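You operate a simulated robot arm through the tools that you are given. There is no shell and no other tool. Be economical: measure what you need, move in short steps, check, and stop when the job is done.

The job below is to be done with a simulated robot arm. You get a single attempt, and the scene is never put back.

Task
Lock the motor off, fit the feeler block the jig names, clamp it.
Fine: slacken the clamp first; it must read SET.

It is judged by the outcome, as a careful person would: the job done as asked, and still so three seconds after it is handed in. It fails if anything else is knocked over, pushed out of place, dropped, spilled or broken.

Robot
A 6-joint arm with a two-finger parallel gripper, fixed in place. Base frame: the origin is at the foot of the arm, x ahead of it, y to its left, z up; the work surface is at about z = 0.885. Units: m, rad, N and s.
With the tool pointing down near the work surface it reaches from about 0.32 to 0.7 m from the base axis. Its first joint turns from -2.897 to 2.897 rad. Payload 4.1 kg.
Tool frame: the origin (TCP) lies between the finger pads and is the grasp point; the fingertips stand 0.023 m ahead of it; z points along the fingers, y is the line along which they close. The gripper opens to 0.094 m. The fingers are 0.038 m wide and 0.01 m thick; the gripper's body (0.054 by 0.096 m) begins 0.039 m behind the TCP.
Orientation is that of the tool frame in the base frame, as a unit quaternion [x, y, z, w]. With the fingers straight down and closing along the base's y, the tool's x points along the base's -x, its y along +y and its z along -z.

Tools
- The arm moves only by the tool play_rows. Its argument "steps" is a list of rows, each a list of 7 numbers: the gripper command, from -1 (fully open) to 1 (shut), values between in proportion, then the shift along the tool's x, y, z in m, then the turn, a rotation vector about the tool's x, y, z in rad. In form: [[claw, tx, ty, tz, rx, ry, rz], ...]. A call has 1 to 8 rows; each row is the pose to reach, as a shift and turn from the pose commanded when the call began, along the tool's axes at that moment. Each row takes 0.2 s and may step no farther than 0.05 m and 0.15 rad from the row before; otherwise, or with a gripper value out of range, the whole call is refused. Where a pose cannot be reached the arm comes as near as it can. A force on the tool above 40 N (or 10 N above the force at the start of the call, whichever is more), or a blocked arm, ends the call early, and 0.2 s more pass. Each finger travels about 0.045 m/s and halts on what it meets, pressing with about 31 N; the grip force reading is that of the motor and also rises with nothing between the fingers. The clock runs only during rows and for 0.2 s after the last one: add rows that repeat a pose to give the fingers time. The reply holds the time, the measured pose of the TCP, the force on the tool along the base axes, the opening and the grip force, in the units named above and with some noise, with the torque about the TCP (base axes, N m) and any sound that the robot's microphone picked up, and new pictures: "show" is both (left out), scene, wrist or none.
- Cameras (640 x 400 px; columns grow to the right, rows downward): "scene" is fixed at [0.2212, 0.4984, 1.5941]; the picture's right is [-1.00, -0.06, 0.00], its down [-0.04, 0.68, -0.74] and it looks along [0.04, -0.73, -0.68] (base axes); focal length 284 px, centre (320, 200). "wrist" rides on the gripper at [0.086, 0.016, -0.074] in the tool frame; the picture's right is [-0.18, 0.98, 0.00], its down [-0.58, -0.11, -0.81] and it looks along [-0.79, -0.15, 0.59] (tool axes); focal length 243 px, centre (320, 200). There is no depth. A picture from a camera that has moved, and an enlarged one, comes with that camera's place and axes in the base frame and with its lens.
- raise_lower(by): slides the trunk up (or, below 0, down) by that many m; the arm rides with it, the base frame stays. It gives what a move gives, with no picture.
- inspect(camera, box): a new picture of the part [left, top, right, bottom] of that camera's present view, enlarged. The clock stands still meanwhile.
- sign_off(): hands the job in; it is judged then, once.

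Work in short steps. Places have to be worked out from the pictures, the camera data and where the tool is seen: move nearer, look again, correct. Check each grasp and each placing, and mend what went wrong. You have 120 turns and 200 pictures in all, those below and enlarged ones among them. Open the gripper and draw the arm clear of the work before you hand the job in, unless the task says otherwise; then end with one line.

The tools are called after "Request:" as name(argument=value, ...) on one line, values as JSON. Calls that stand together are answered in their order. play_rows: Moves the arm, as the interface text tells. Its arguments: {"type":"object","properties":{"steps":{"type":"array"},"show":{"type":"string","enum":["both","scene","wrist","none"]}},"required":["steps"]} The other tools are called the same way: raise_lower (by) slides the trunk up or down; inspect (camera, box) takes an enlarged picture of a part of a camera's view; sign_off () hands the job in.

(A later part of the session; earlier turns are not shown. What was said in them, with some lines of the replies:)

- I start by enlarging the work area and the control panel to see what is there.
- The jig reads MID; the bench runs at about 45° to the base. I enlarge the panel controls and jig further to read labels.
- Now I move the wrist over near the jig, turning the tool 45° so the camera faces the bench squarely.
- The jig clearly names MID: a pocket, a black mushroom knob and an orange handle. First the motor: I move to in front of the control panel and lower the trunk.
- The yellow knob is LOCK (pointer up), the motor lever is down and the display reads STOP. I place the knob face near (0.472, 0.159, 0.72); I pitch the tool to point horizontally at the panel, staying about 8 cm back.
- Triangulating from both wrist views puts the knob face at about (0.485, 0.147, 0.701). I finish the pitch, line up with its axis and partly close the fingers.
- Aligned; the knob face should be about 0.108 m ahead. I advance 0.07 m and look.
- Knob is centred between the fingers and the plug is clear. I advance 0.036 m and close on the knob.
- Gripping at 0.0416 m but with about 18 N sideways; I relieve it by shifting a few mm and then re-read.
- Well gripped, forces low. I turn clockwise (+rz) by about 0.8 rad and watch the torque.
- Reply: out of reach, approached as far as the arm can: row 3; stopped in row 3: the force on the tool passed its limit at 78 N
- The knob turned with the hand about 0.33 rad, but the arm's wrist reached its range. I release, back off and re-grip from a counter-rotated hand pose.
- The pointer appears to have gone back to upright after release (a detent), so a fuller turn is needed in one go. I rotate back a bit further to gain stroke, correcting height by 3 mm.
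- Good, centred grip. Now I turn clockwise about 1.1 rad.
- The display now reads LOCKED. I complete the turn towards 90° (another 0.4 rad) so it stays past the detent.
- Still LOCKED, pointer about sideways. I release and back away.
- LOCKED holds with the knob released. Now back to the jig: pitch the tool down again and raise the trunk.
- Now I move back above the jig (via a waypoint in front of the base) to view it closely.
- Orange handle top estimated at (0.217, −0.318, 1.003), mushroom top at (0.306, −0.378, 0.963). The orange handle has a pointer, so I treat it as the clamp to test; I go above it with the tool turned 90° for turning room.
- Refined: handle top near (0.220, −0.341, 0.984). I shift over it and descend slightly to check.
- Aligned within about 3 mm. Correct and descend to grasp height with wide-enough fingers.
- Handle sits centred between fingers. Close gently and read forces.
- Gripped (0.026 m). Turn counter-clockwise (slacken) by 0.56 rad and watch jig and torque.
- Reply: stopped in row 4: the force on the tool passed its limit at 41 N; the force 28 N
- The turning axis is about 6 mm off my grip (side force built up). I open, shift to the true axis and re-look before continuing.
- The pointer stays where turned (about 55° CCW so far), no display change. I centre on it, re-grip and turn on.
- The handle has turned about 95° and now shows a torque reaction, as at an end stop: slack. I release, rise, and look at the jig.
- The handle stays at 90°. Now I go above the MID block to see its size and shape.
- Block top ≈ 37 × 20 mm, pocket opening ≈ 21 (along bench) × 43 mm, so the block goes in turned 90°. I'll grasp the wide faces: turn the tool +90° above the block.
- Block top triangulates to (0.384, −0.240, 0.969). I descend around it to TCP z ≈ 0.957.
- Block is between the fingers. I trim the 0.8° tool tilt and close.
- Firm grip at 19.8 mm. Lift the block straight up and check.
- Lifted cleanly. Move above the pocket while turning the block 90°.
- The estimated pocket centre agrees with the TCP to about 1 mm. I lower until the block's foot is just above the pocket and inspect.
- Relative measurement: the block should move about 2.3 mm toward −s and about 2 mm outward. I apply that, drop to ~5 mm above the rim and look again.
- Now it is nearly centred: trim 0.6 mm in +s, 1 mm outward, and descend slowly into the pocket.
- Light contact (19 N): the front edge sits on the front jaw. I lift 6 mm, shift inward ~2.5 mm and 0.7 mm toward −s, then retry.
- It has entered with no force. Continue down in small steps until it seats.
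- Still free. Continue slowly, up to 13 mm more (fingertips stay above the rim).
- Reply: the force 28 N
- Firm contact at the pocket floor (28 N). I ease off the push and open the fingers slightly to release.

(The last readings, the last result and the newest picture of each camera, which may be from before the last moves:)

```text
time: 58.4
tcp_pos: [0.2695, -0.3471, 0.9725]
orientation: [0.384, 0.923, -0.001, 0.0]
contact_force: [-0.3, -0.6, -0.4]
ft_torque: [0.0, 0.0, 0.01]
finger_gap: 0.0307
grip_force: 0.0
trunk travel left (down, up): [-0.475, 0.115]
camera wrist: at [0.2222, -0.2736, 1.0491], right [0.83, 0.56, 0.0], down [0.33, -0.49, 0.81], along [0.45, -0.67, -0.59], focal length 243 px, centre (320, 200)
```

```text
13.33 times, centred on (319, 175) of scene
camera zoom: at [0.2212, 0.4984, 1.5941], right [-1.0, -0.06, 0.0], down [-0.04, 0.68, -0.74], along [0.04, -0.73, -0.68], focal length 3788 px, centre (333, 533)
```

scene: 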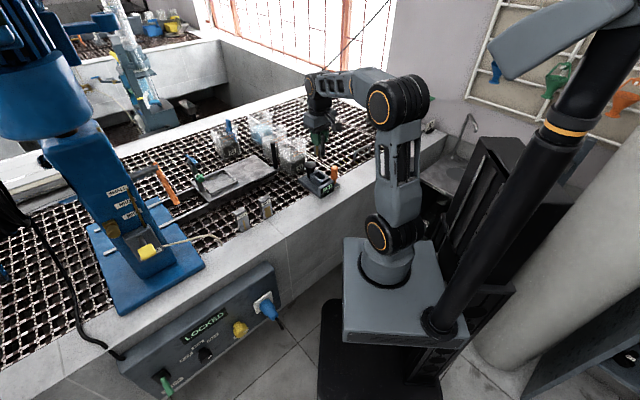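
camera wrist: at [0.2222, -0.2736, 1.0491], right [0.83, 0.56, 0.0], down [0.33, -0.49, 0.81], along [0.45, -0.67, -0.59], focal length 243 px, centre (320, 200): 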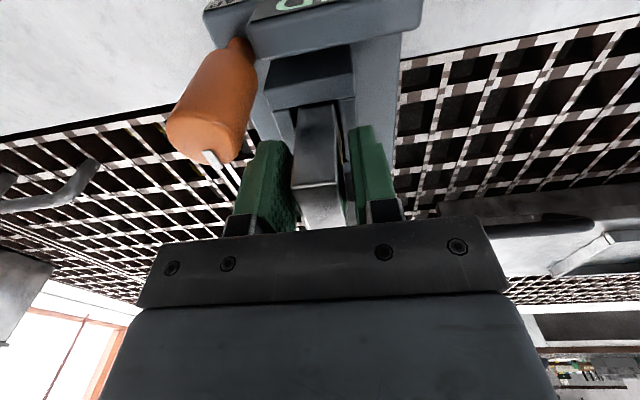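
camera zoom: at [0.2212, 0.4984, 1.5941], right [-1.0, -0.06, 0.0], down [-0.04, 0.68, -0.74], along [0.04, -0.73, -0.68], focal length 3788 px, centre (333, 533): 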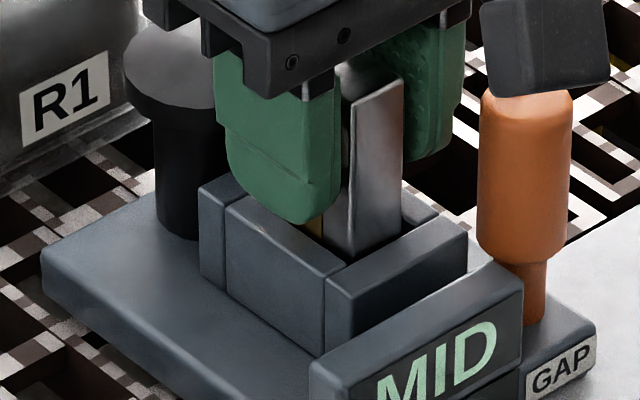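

Released; block stands in the pocket. I raise straight up and look.

Request:
play_rows(steps=[[0.35, 0, 0, -0.02, 0, 0, 0], [0.35, 0, 0, -0.05, 0, 0, 0], [0.3, 0, 0, -0.09, 0, 0, 0], [0.2, 0, 0, -0.12, 0, 0, 0]], show="wrist")

Request:
inspect(camera="scene", box=[298, 150, 346, 200])

Request:
inspect(camera="wrist", box=[240, 0, 400, 120])

```text
time: 59.4
tcp_pos: [0.2704, -0.3469, 1.0928]
orientation: [0.384, 0.923, -0.001, 0.0]
contact_force: [0.0, -0.1, -0.1]
ft_torque: [0.0, 0.01, -0.01]
finger_gap: 0.0378
grip_force: 0.1
trunk travel left (down, up): [-0.475, 0.115]
camera wrist: at [0.2227, -0.2738, 1.1689], right [0.83, 0.56, 0.0], down [0.33, -0.49, 0.81], along [0.45, -0.67, -0.59], focal length 243 px, centre (320, 200)
```

wrist: 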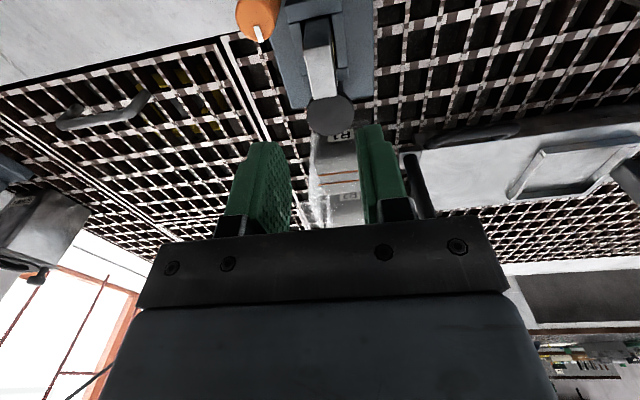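

```text
8.00 times, centred on (322, 175) of scene
camera zoom: at [0.2212, 0.4984, 1.5941], right [-1.0, -0.06, 0.0], down [-0.04, 0.68, -0.74], along [0.04, -0.73, -0.68], focal length 2273 px, centre (304, 400)
```

zoom: 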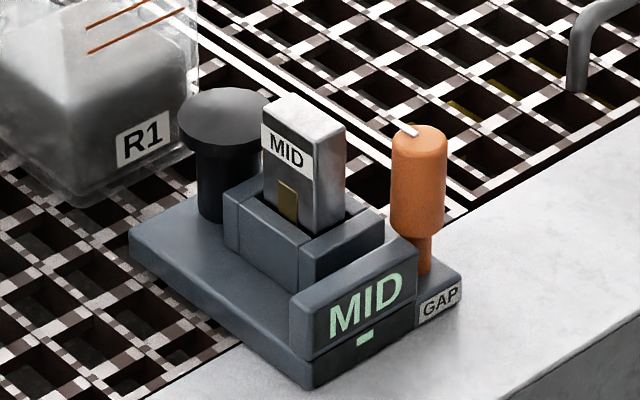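

```text
3.33 times, centred on (320, 60) of wrist
camera zoom: at [0.2227, -0.2738, 1.1689], right [0.83, 0.56, 0.0], down [0.33, -0.49, 0.81], along [0.45, -0.67, -0.59], focal length 809 px, centre (320, 667)
```

zoom: 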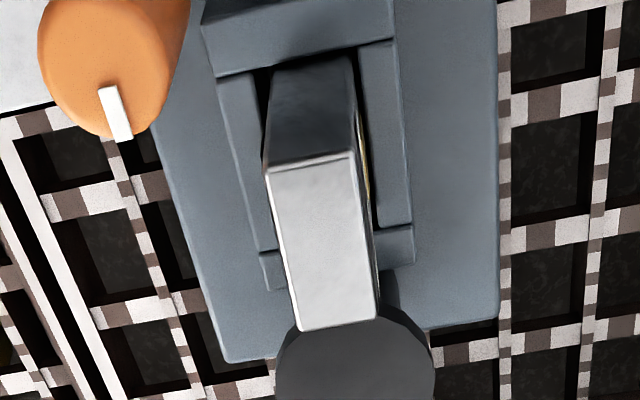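

The MID block is upright in the pocket. Now to clamp: I go above the orange handle with the tool turned so the clockwise stroke keeps fingers away from the block.

Request:
play_rows(steps=[[0.1, 0.009, -0.009, 0, 0, 0, -0.145], [0.1, 0.018, -0.018, 0, 0, 0, -0.29], [0.1, 0.027, -0.027, 0, 0, 0, -0.435], [0.1, 0.0363, -0.0372, 0, 0, 0, -0.58], [0.1, 0.0363, -0.0372, 0, 0, 0, -0.725], [0.1, 0.0363, -0.0372, 0, 0, 0, -0.87], [0.1, 0.0363, -0.0372, 0, 0, 0, -1.015], [0.1, 0.0363, -0.0372, 0, 0, 0, -1.16]], show="none")

Request:
play_rows(steps=[[0.1, 0, 0, 0, 0, 0, -0.14], [0.1, 0, 0, 0, 0, 0, -0.28], [0.1, 0, 0, 0.01, 0, 0, -0.42], [0.1, 0, 0, 0.02, 0, 0, -0.56], [0.1, 0, 0, 0.03, 0, 0, -0.7], [0.1, 0, 0, 0.04, 0, 0, -0.84]])

```text
time: 61.2
tcp_pos: [0.218, -0.3473, 1.0926]
orientation: [-0.186, 0.982, -0.001, -0.001]
contact_force: [0.0, -0.3, 0.6]
ft_torque: [0.01, -0.02, 0.01]
finger_gap: 0.0426
grip_force: 0.0
trunk travel left (down, up): [-0.475, 0.115]
```

```text
time: 62.6
tcp_pos: [0.2189, -0.3477, 1.0528]
orientation: [-0.57, 0.821, 0.0, 0.0]
contact_force: [0.1, -0.3, -0.7]
ft_torque: [0.0, -0.01, 0.0]
finger_gap: 0.0421
grip_force: 0.0
trunk travel left (down, up): [-0.475, 0.115]
camera wrist: at [0.1747, -0.422, 1.1291], right [-0.86, 0.52, 0.0], down [0.31, 0.51, 0.8], along [0.42, 0.69, -0.59], focal length 243 px, centre (320, 200)
```

scene: 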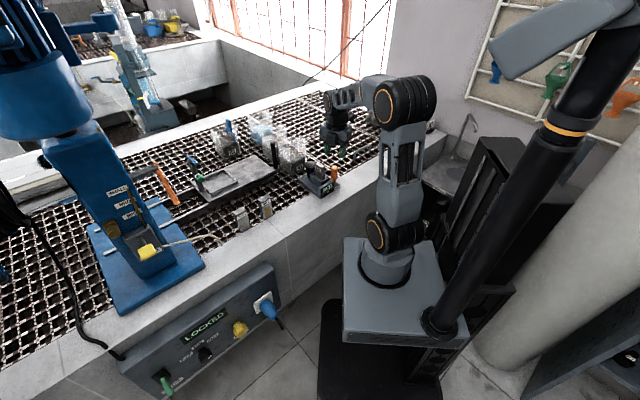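
wrist: 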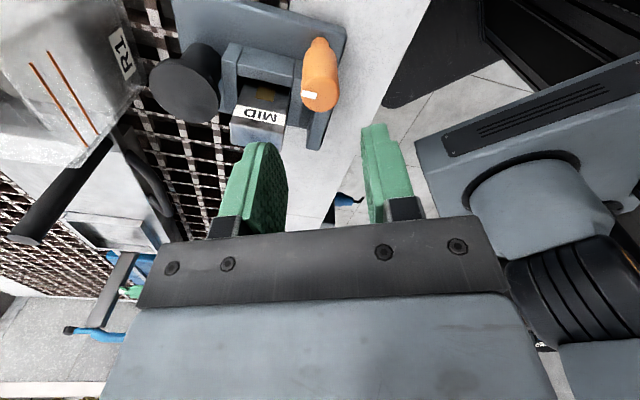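

The handle is centred, but the near finger would come close to the block; I rotate +0.25 rad for clearance, narrow to ~38 mm and descend.

Request:
play_rows(steps=[[0.2, 0, 0, 0, 0, 0, 0.125], [0.2, 0, 0, 0, 0, 0, 0.25], [0.2, 0, 0, 0.025, 0, 0, 0.25], [0.2, 0, 0, 0.05, 0, 0, 0.25], [0.2, 0, 0, 0.07, 0, 0, 0.25], [0.2, 0, 0, 0.082, 0, 0, 0.25]])

Request:
inspect(camera="scene", box=[298, 150, 346, 200])

```text
time: 64.0
tcp_pos: [0.2179, -0.3485, 0.9707]
orientation: [-0.462, 0.887, -0.001, -0.001]
contact_force: [0.2, -0.9, -0.4]
ft_torque: [0.0, -0.02, -0.01]
finger_gap: 0.0376
grip_force: 0.0
trunk travel left (down, up): [-0.475, 0.115]
camera wrist: at [0.1561, -0.4085, 1.0471], right [-0.7, 0.71, 0.0], down [0.42, 0.41, 0.81], along [0.57, 0.56, -0.59], focal length 243 px, centre (320, 200)
```

scene: 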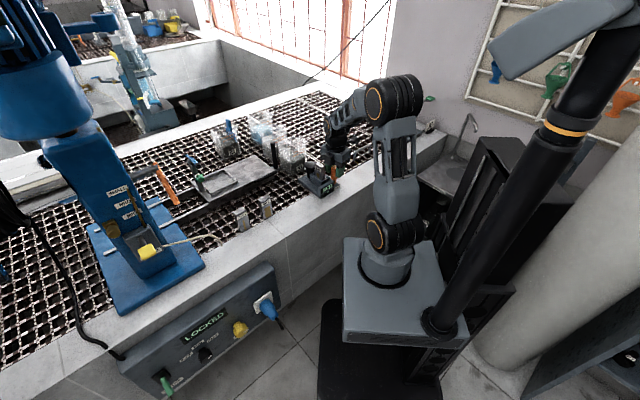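
wrist: 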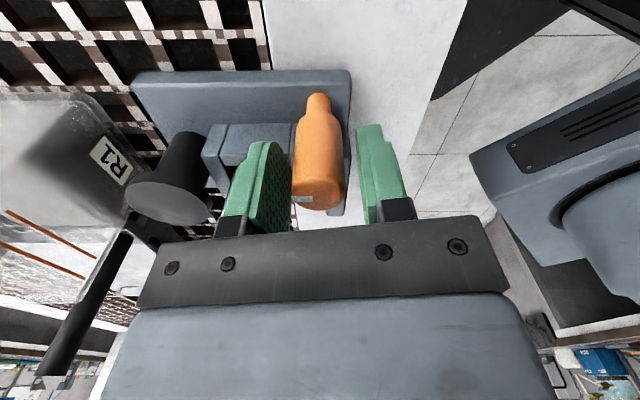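

```text
8.00 times, centred on (322, 175) of scene
camera zoom: at [0.2212, 0.4984, 1.5941], right [-1.0, -0.06, 0.0], down [-0.04, 0.68, -0.74], along [0.04, -0.73, -0.68], focal length 2273 px, centre (304, 400)
```

zoom: 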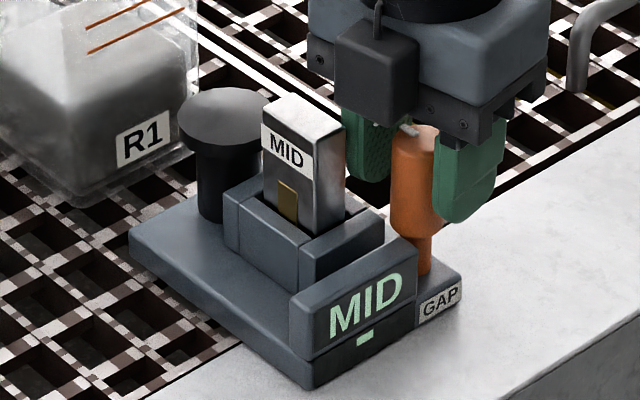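

Clear of the block. Close on the handle.

Request:
play_rows(steps=[[0.8, 0, -0.001, 0, 0, 0, 0], [0.8, 0, -0.001, 0, 0, 0, 0], [0.8, 0, -0.001, 0, 0, 0, 0]], show="none")

Request:
play_rows(steps=[[0.8, 0, 0, 0, 0, 0, 0.14], [0.8, 0, 0, 0, 0, 0, 0.28], [0.8, 0, 0, 0, 0, 0, 0.42], [0.8, 0, 0, 0, 0, 0, 0.56]], show="none")

Request:
inspect(camera="scene", box=[298, 150, 346, 200])

```text
time: 64.8
tcp_pos: [0.2183, -0.3475, 0.9715]
orientation: [-0.462, 0.887, -0.001, -0.001]
contact_force: [-2.7, -0.3, -3.4]
ft_torque: [-0.57, 0.2, 0.0]
finger_gap: 0.0252
grip_force: 44.9
trunk travel left (down, up): [-0.475, 0.115]
```

```text
time: 65.8
tcp_pos: [0.2176, -0.3477, 0.9715]
orientation: [-0.198, 0.98, 0.001, -0.001]
contact_force: [-8.9, 2.8, -5.7]
ft_torque: [-0.25, 0.62, 0.01]
finger_gap: 0.0253
grip_force: 44.6
trunk travel left (down, up): [-0.475, 0.115]
```

```text
8.00 times, centred on (322, 175) of scene
camera zoom: at [0.2212, 0.4984, 1.5941], right [-1.0, -0.06, 0.0], down [-0.04, 0.68, -0.74], along [0.04, -0.73, -0.68], focal length 2273 px, centre (304, 400)
```

zoom: 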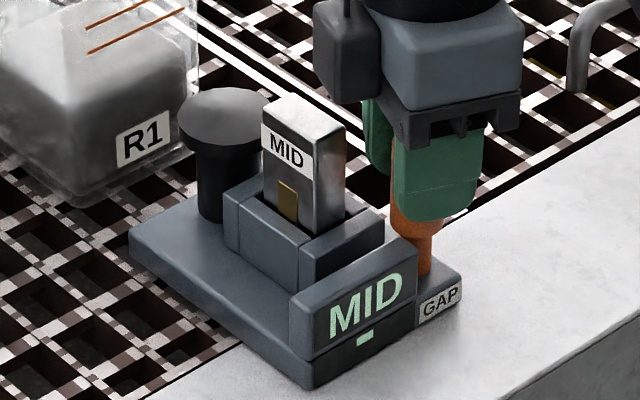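

Turning smoothly. Continue clockwise another 1.0 rad.

Request:
play_rows(steps=[[0.8, 0, 0, 0, 0, 0, 0.14], [0.8, 0, 0, 0, 0, 0, 0.28], [0.8, 0, 0, 0, 0, 0, 0.42], [0.8, 0, 0, 0, 0, 0, 0.56], [0.8, 0, 0, 0, 0, 0, 0.7], [0.8, 0, 0, 0, 0, 0, 0.84], [0.8, 0, 0, 0, 0, 0, 0.96]], show="none")

Request:
inspect(camera="scene", box=[298, 150, 346, 200])

```text
time: 67.4
tcp_pos: [0.2185, -0.3473, 0.9704]
orientation: [0.277, 0.961, -0.001, -0.002]
contact_force: [-13.4, 8.6, -7.3]
ft_torque: [0.86, 0.98, 0.01]
finger_gap: 0.0255
grip_force: 44.7
trunk travel left (down, up): [-0.475, 0.115]
```

```text
8.00 times, centred on (322, 175) of scene
camera zoom: at [0.2212, 0.4984, 1.5941], right [-1.0, -0.06, 0.0], down [-0.04, 0.68, -0.74], along [0.04, -0.73, -0.68], focal length 2273 px, centre (304, 400)
```

zoom: 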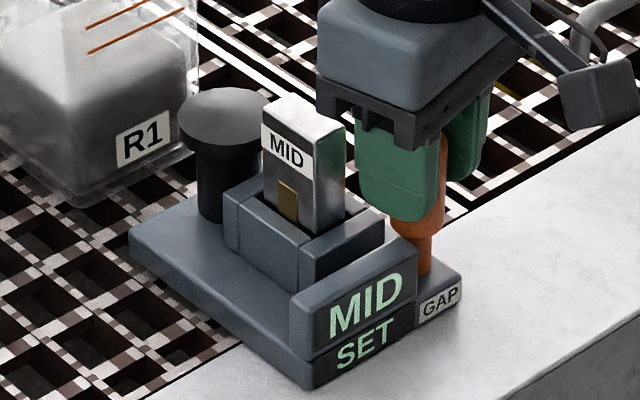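

The jig reads MID / SET. I add a last 0.08 rad to be at the original tight position, then release with a small opening and lift.

Request:
play_rows(steps=[[0.8, 0, 0, 0, 0, 0, 0.08], [0.8, 0, 0, 0, 0, 0, 0.08], [0.38, 0, 0, 0, 0, 0, 0.08], [0.38, 0, 0, 0, 0, 0, 0.08]], show="wrist")

Request:
inspect(camera="scene", box=[298, 150, 346, 200])

```text
time: 68.4
tcp_pos: [0.2203, -0.3472, 0.9726]
orientation: [0.314, 0.949, -0.002, 0.0]
contact_force: [0.3, -1.0, -1.0]
ft_torque: [-0.01, -0.01, -0.04]
finger_gap: 0.0291
grip_force: 0.1
trunk travel left (down, up): [-0.475, 0.115]
camera wrist: at [0.1616, -0.2828, 1.0474], right [0.73, 0.68, 0.0], down [0.4, -0.43, 0.81], along [0.55, -0.59, -0.59], focal length 243 px, centre (320, 200)
```

wrist: 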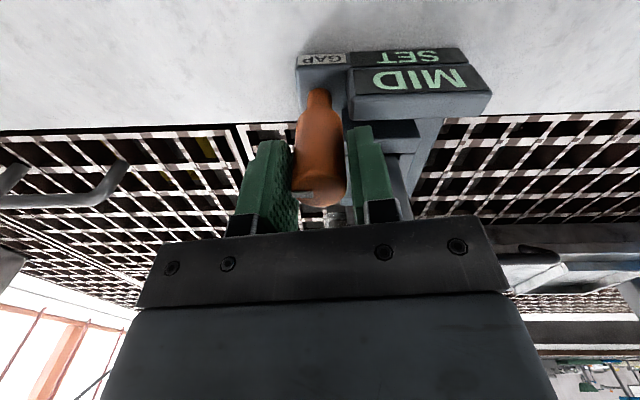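

```text
8.00 times, centred on (322, 175) of scene
camera zoom: at [0.2212, 0.4984, 1.5941], right [-1.0, -0.06, 0.0], down [-0.04, 0.68, -0.74], along [0.04, -0.73, -0.68], focal length 2273 px, centre (304, 400)
```

zoom: 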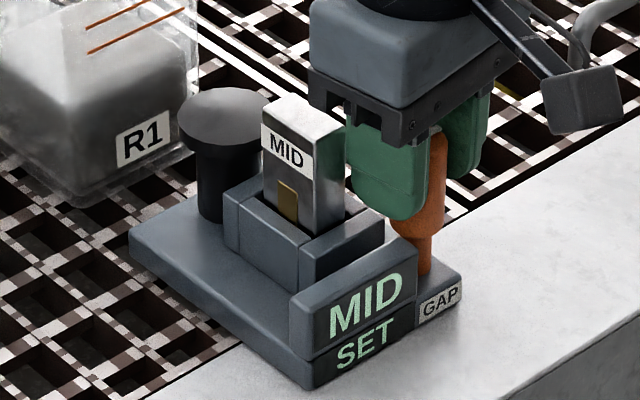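

Still SET, fingers free of the handle. Raise straight up, open and move clear.

Request:
play_rows(steps=[[0.38, 0, 0, -0.02, 0, 0, 0], [0.38, 0, 0, -0.05, 0, 0, 0], [0.38, 0, 0, -0.09, 0, 0, 0], [0, 0, 0, -0.13, 0, 0, 0], [-0.5, 0, 0, -0.17, 0, 0, 0], [-1, 0.0, 0.04, -0.19, 0, 0, 0], [-1, 0, 0.08, -0.2, 0, 0, 0], [-1, 0, 0.12, -0.2, 0, 0, 0]], show="scene")

Request:
inspect(camera="scene", box=[298, 150, 346, 200])

Request:
inspect(camera="scene", box=[110, 255, 300, 400])

```text
time: 70.2
tcp_pos: [0.291, -0.252, 1.1714]
orientation: [0.315, 0.949, -0.001, 0.0]
contact_force: [-0.2, -0.1, 0.3]
ft_torque: [-0.01, -0.02, 0.0]
finger_gap: 0.094
grip_force: 0.0
trunk travel left (down, up): [-0.475, 0.115]
```

scene: 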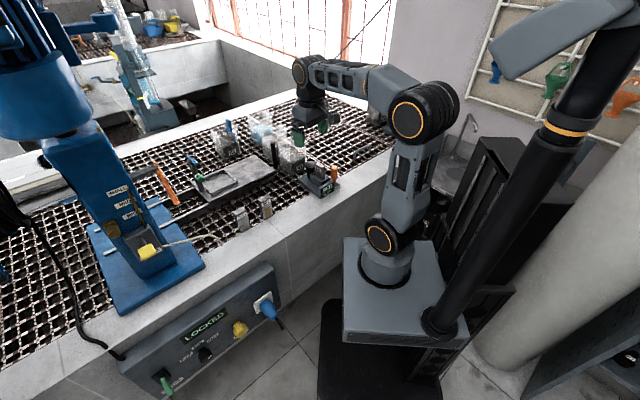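

```text
8.00 times, centred on (322, 175) of scene
camera zoom: at [0.2212, 0.4984, 1.5941], right [-1.0, -0.06, 0.0], down [-0.04, 0.68, -0.74], along [0.04, -0.73, -0.68], focal length 2273 px, centre (304, 400)
```

zoom: 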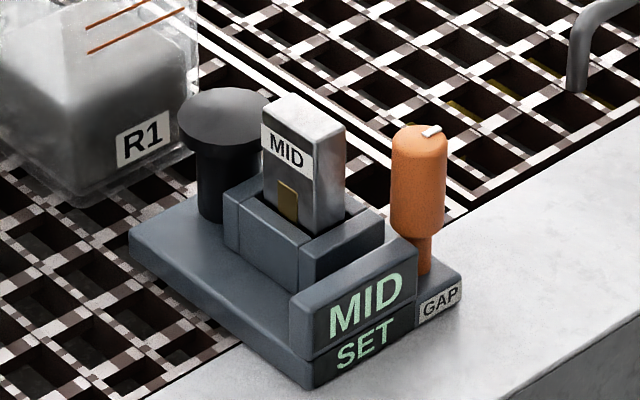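

```text
2.76 times, centred on (205, 328) of scene
camera zoom: at [0.2212, 0.4984, 1.5941], right [-1.0, -0.06, 0.0], down [-0.04, 0.68, -0.74], along [0.04, -0.73, -0.68], focal length 784 px, centre (637, -152)
```

zoom: 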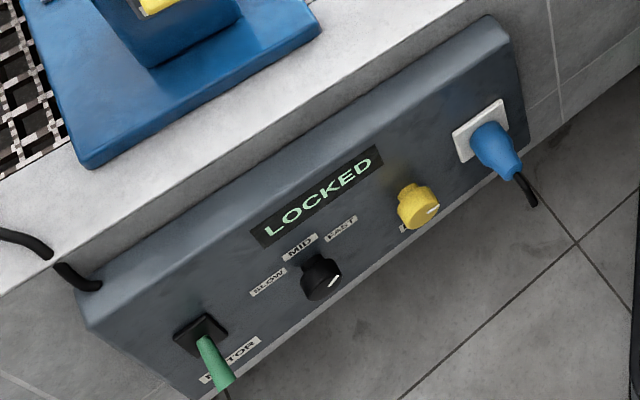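

The panel reads LOCKED and the jig reads MID / SET. The block is in the pocket, nothing else has moved, and the arm is clear with the gripper open, so I'm handing the job in.

Request:
sign_off()

```text
The job is handed in.
```

The motor is locked off (panel reads LOCKED), and the MID feeler block is fitted and clamped after slackening the clamp first; the jig reads SET.
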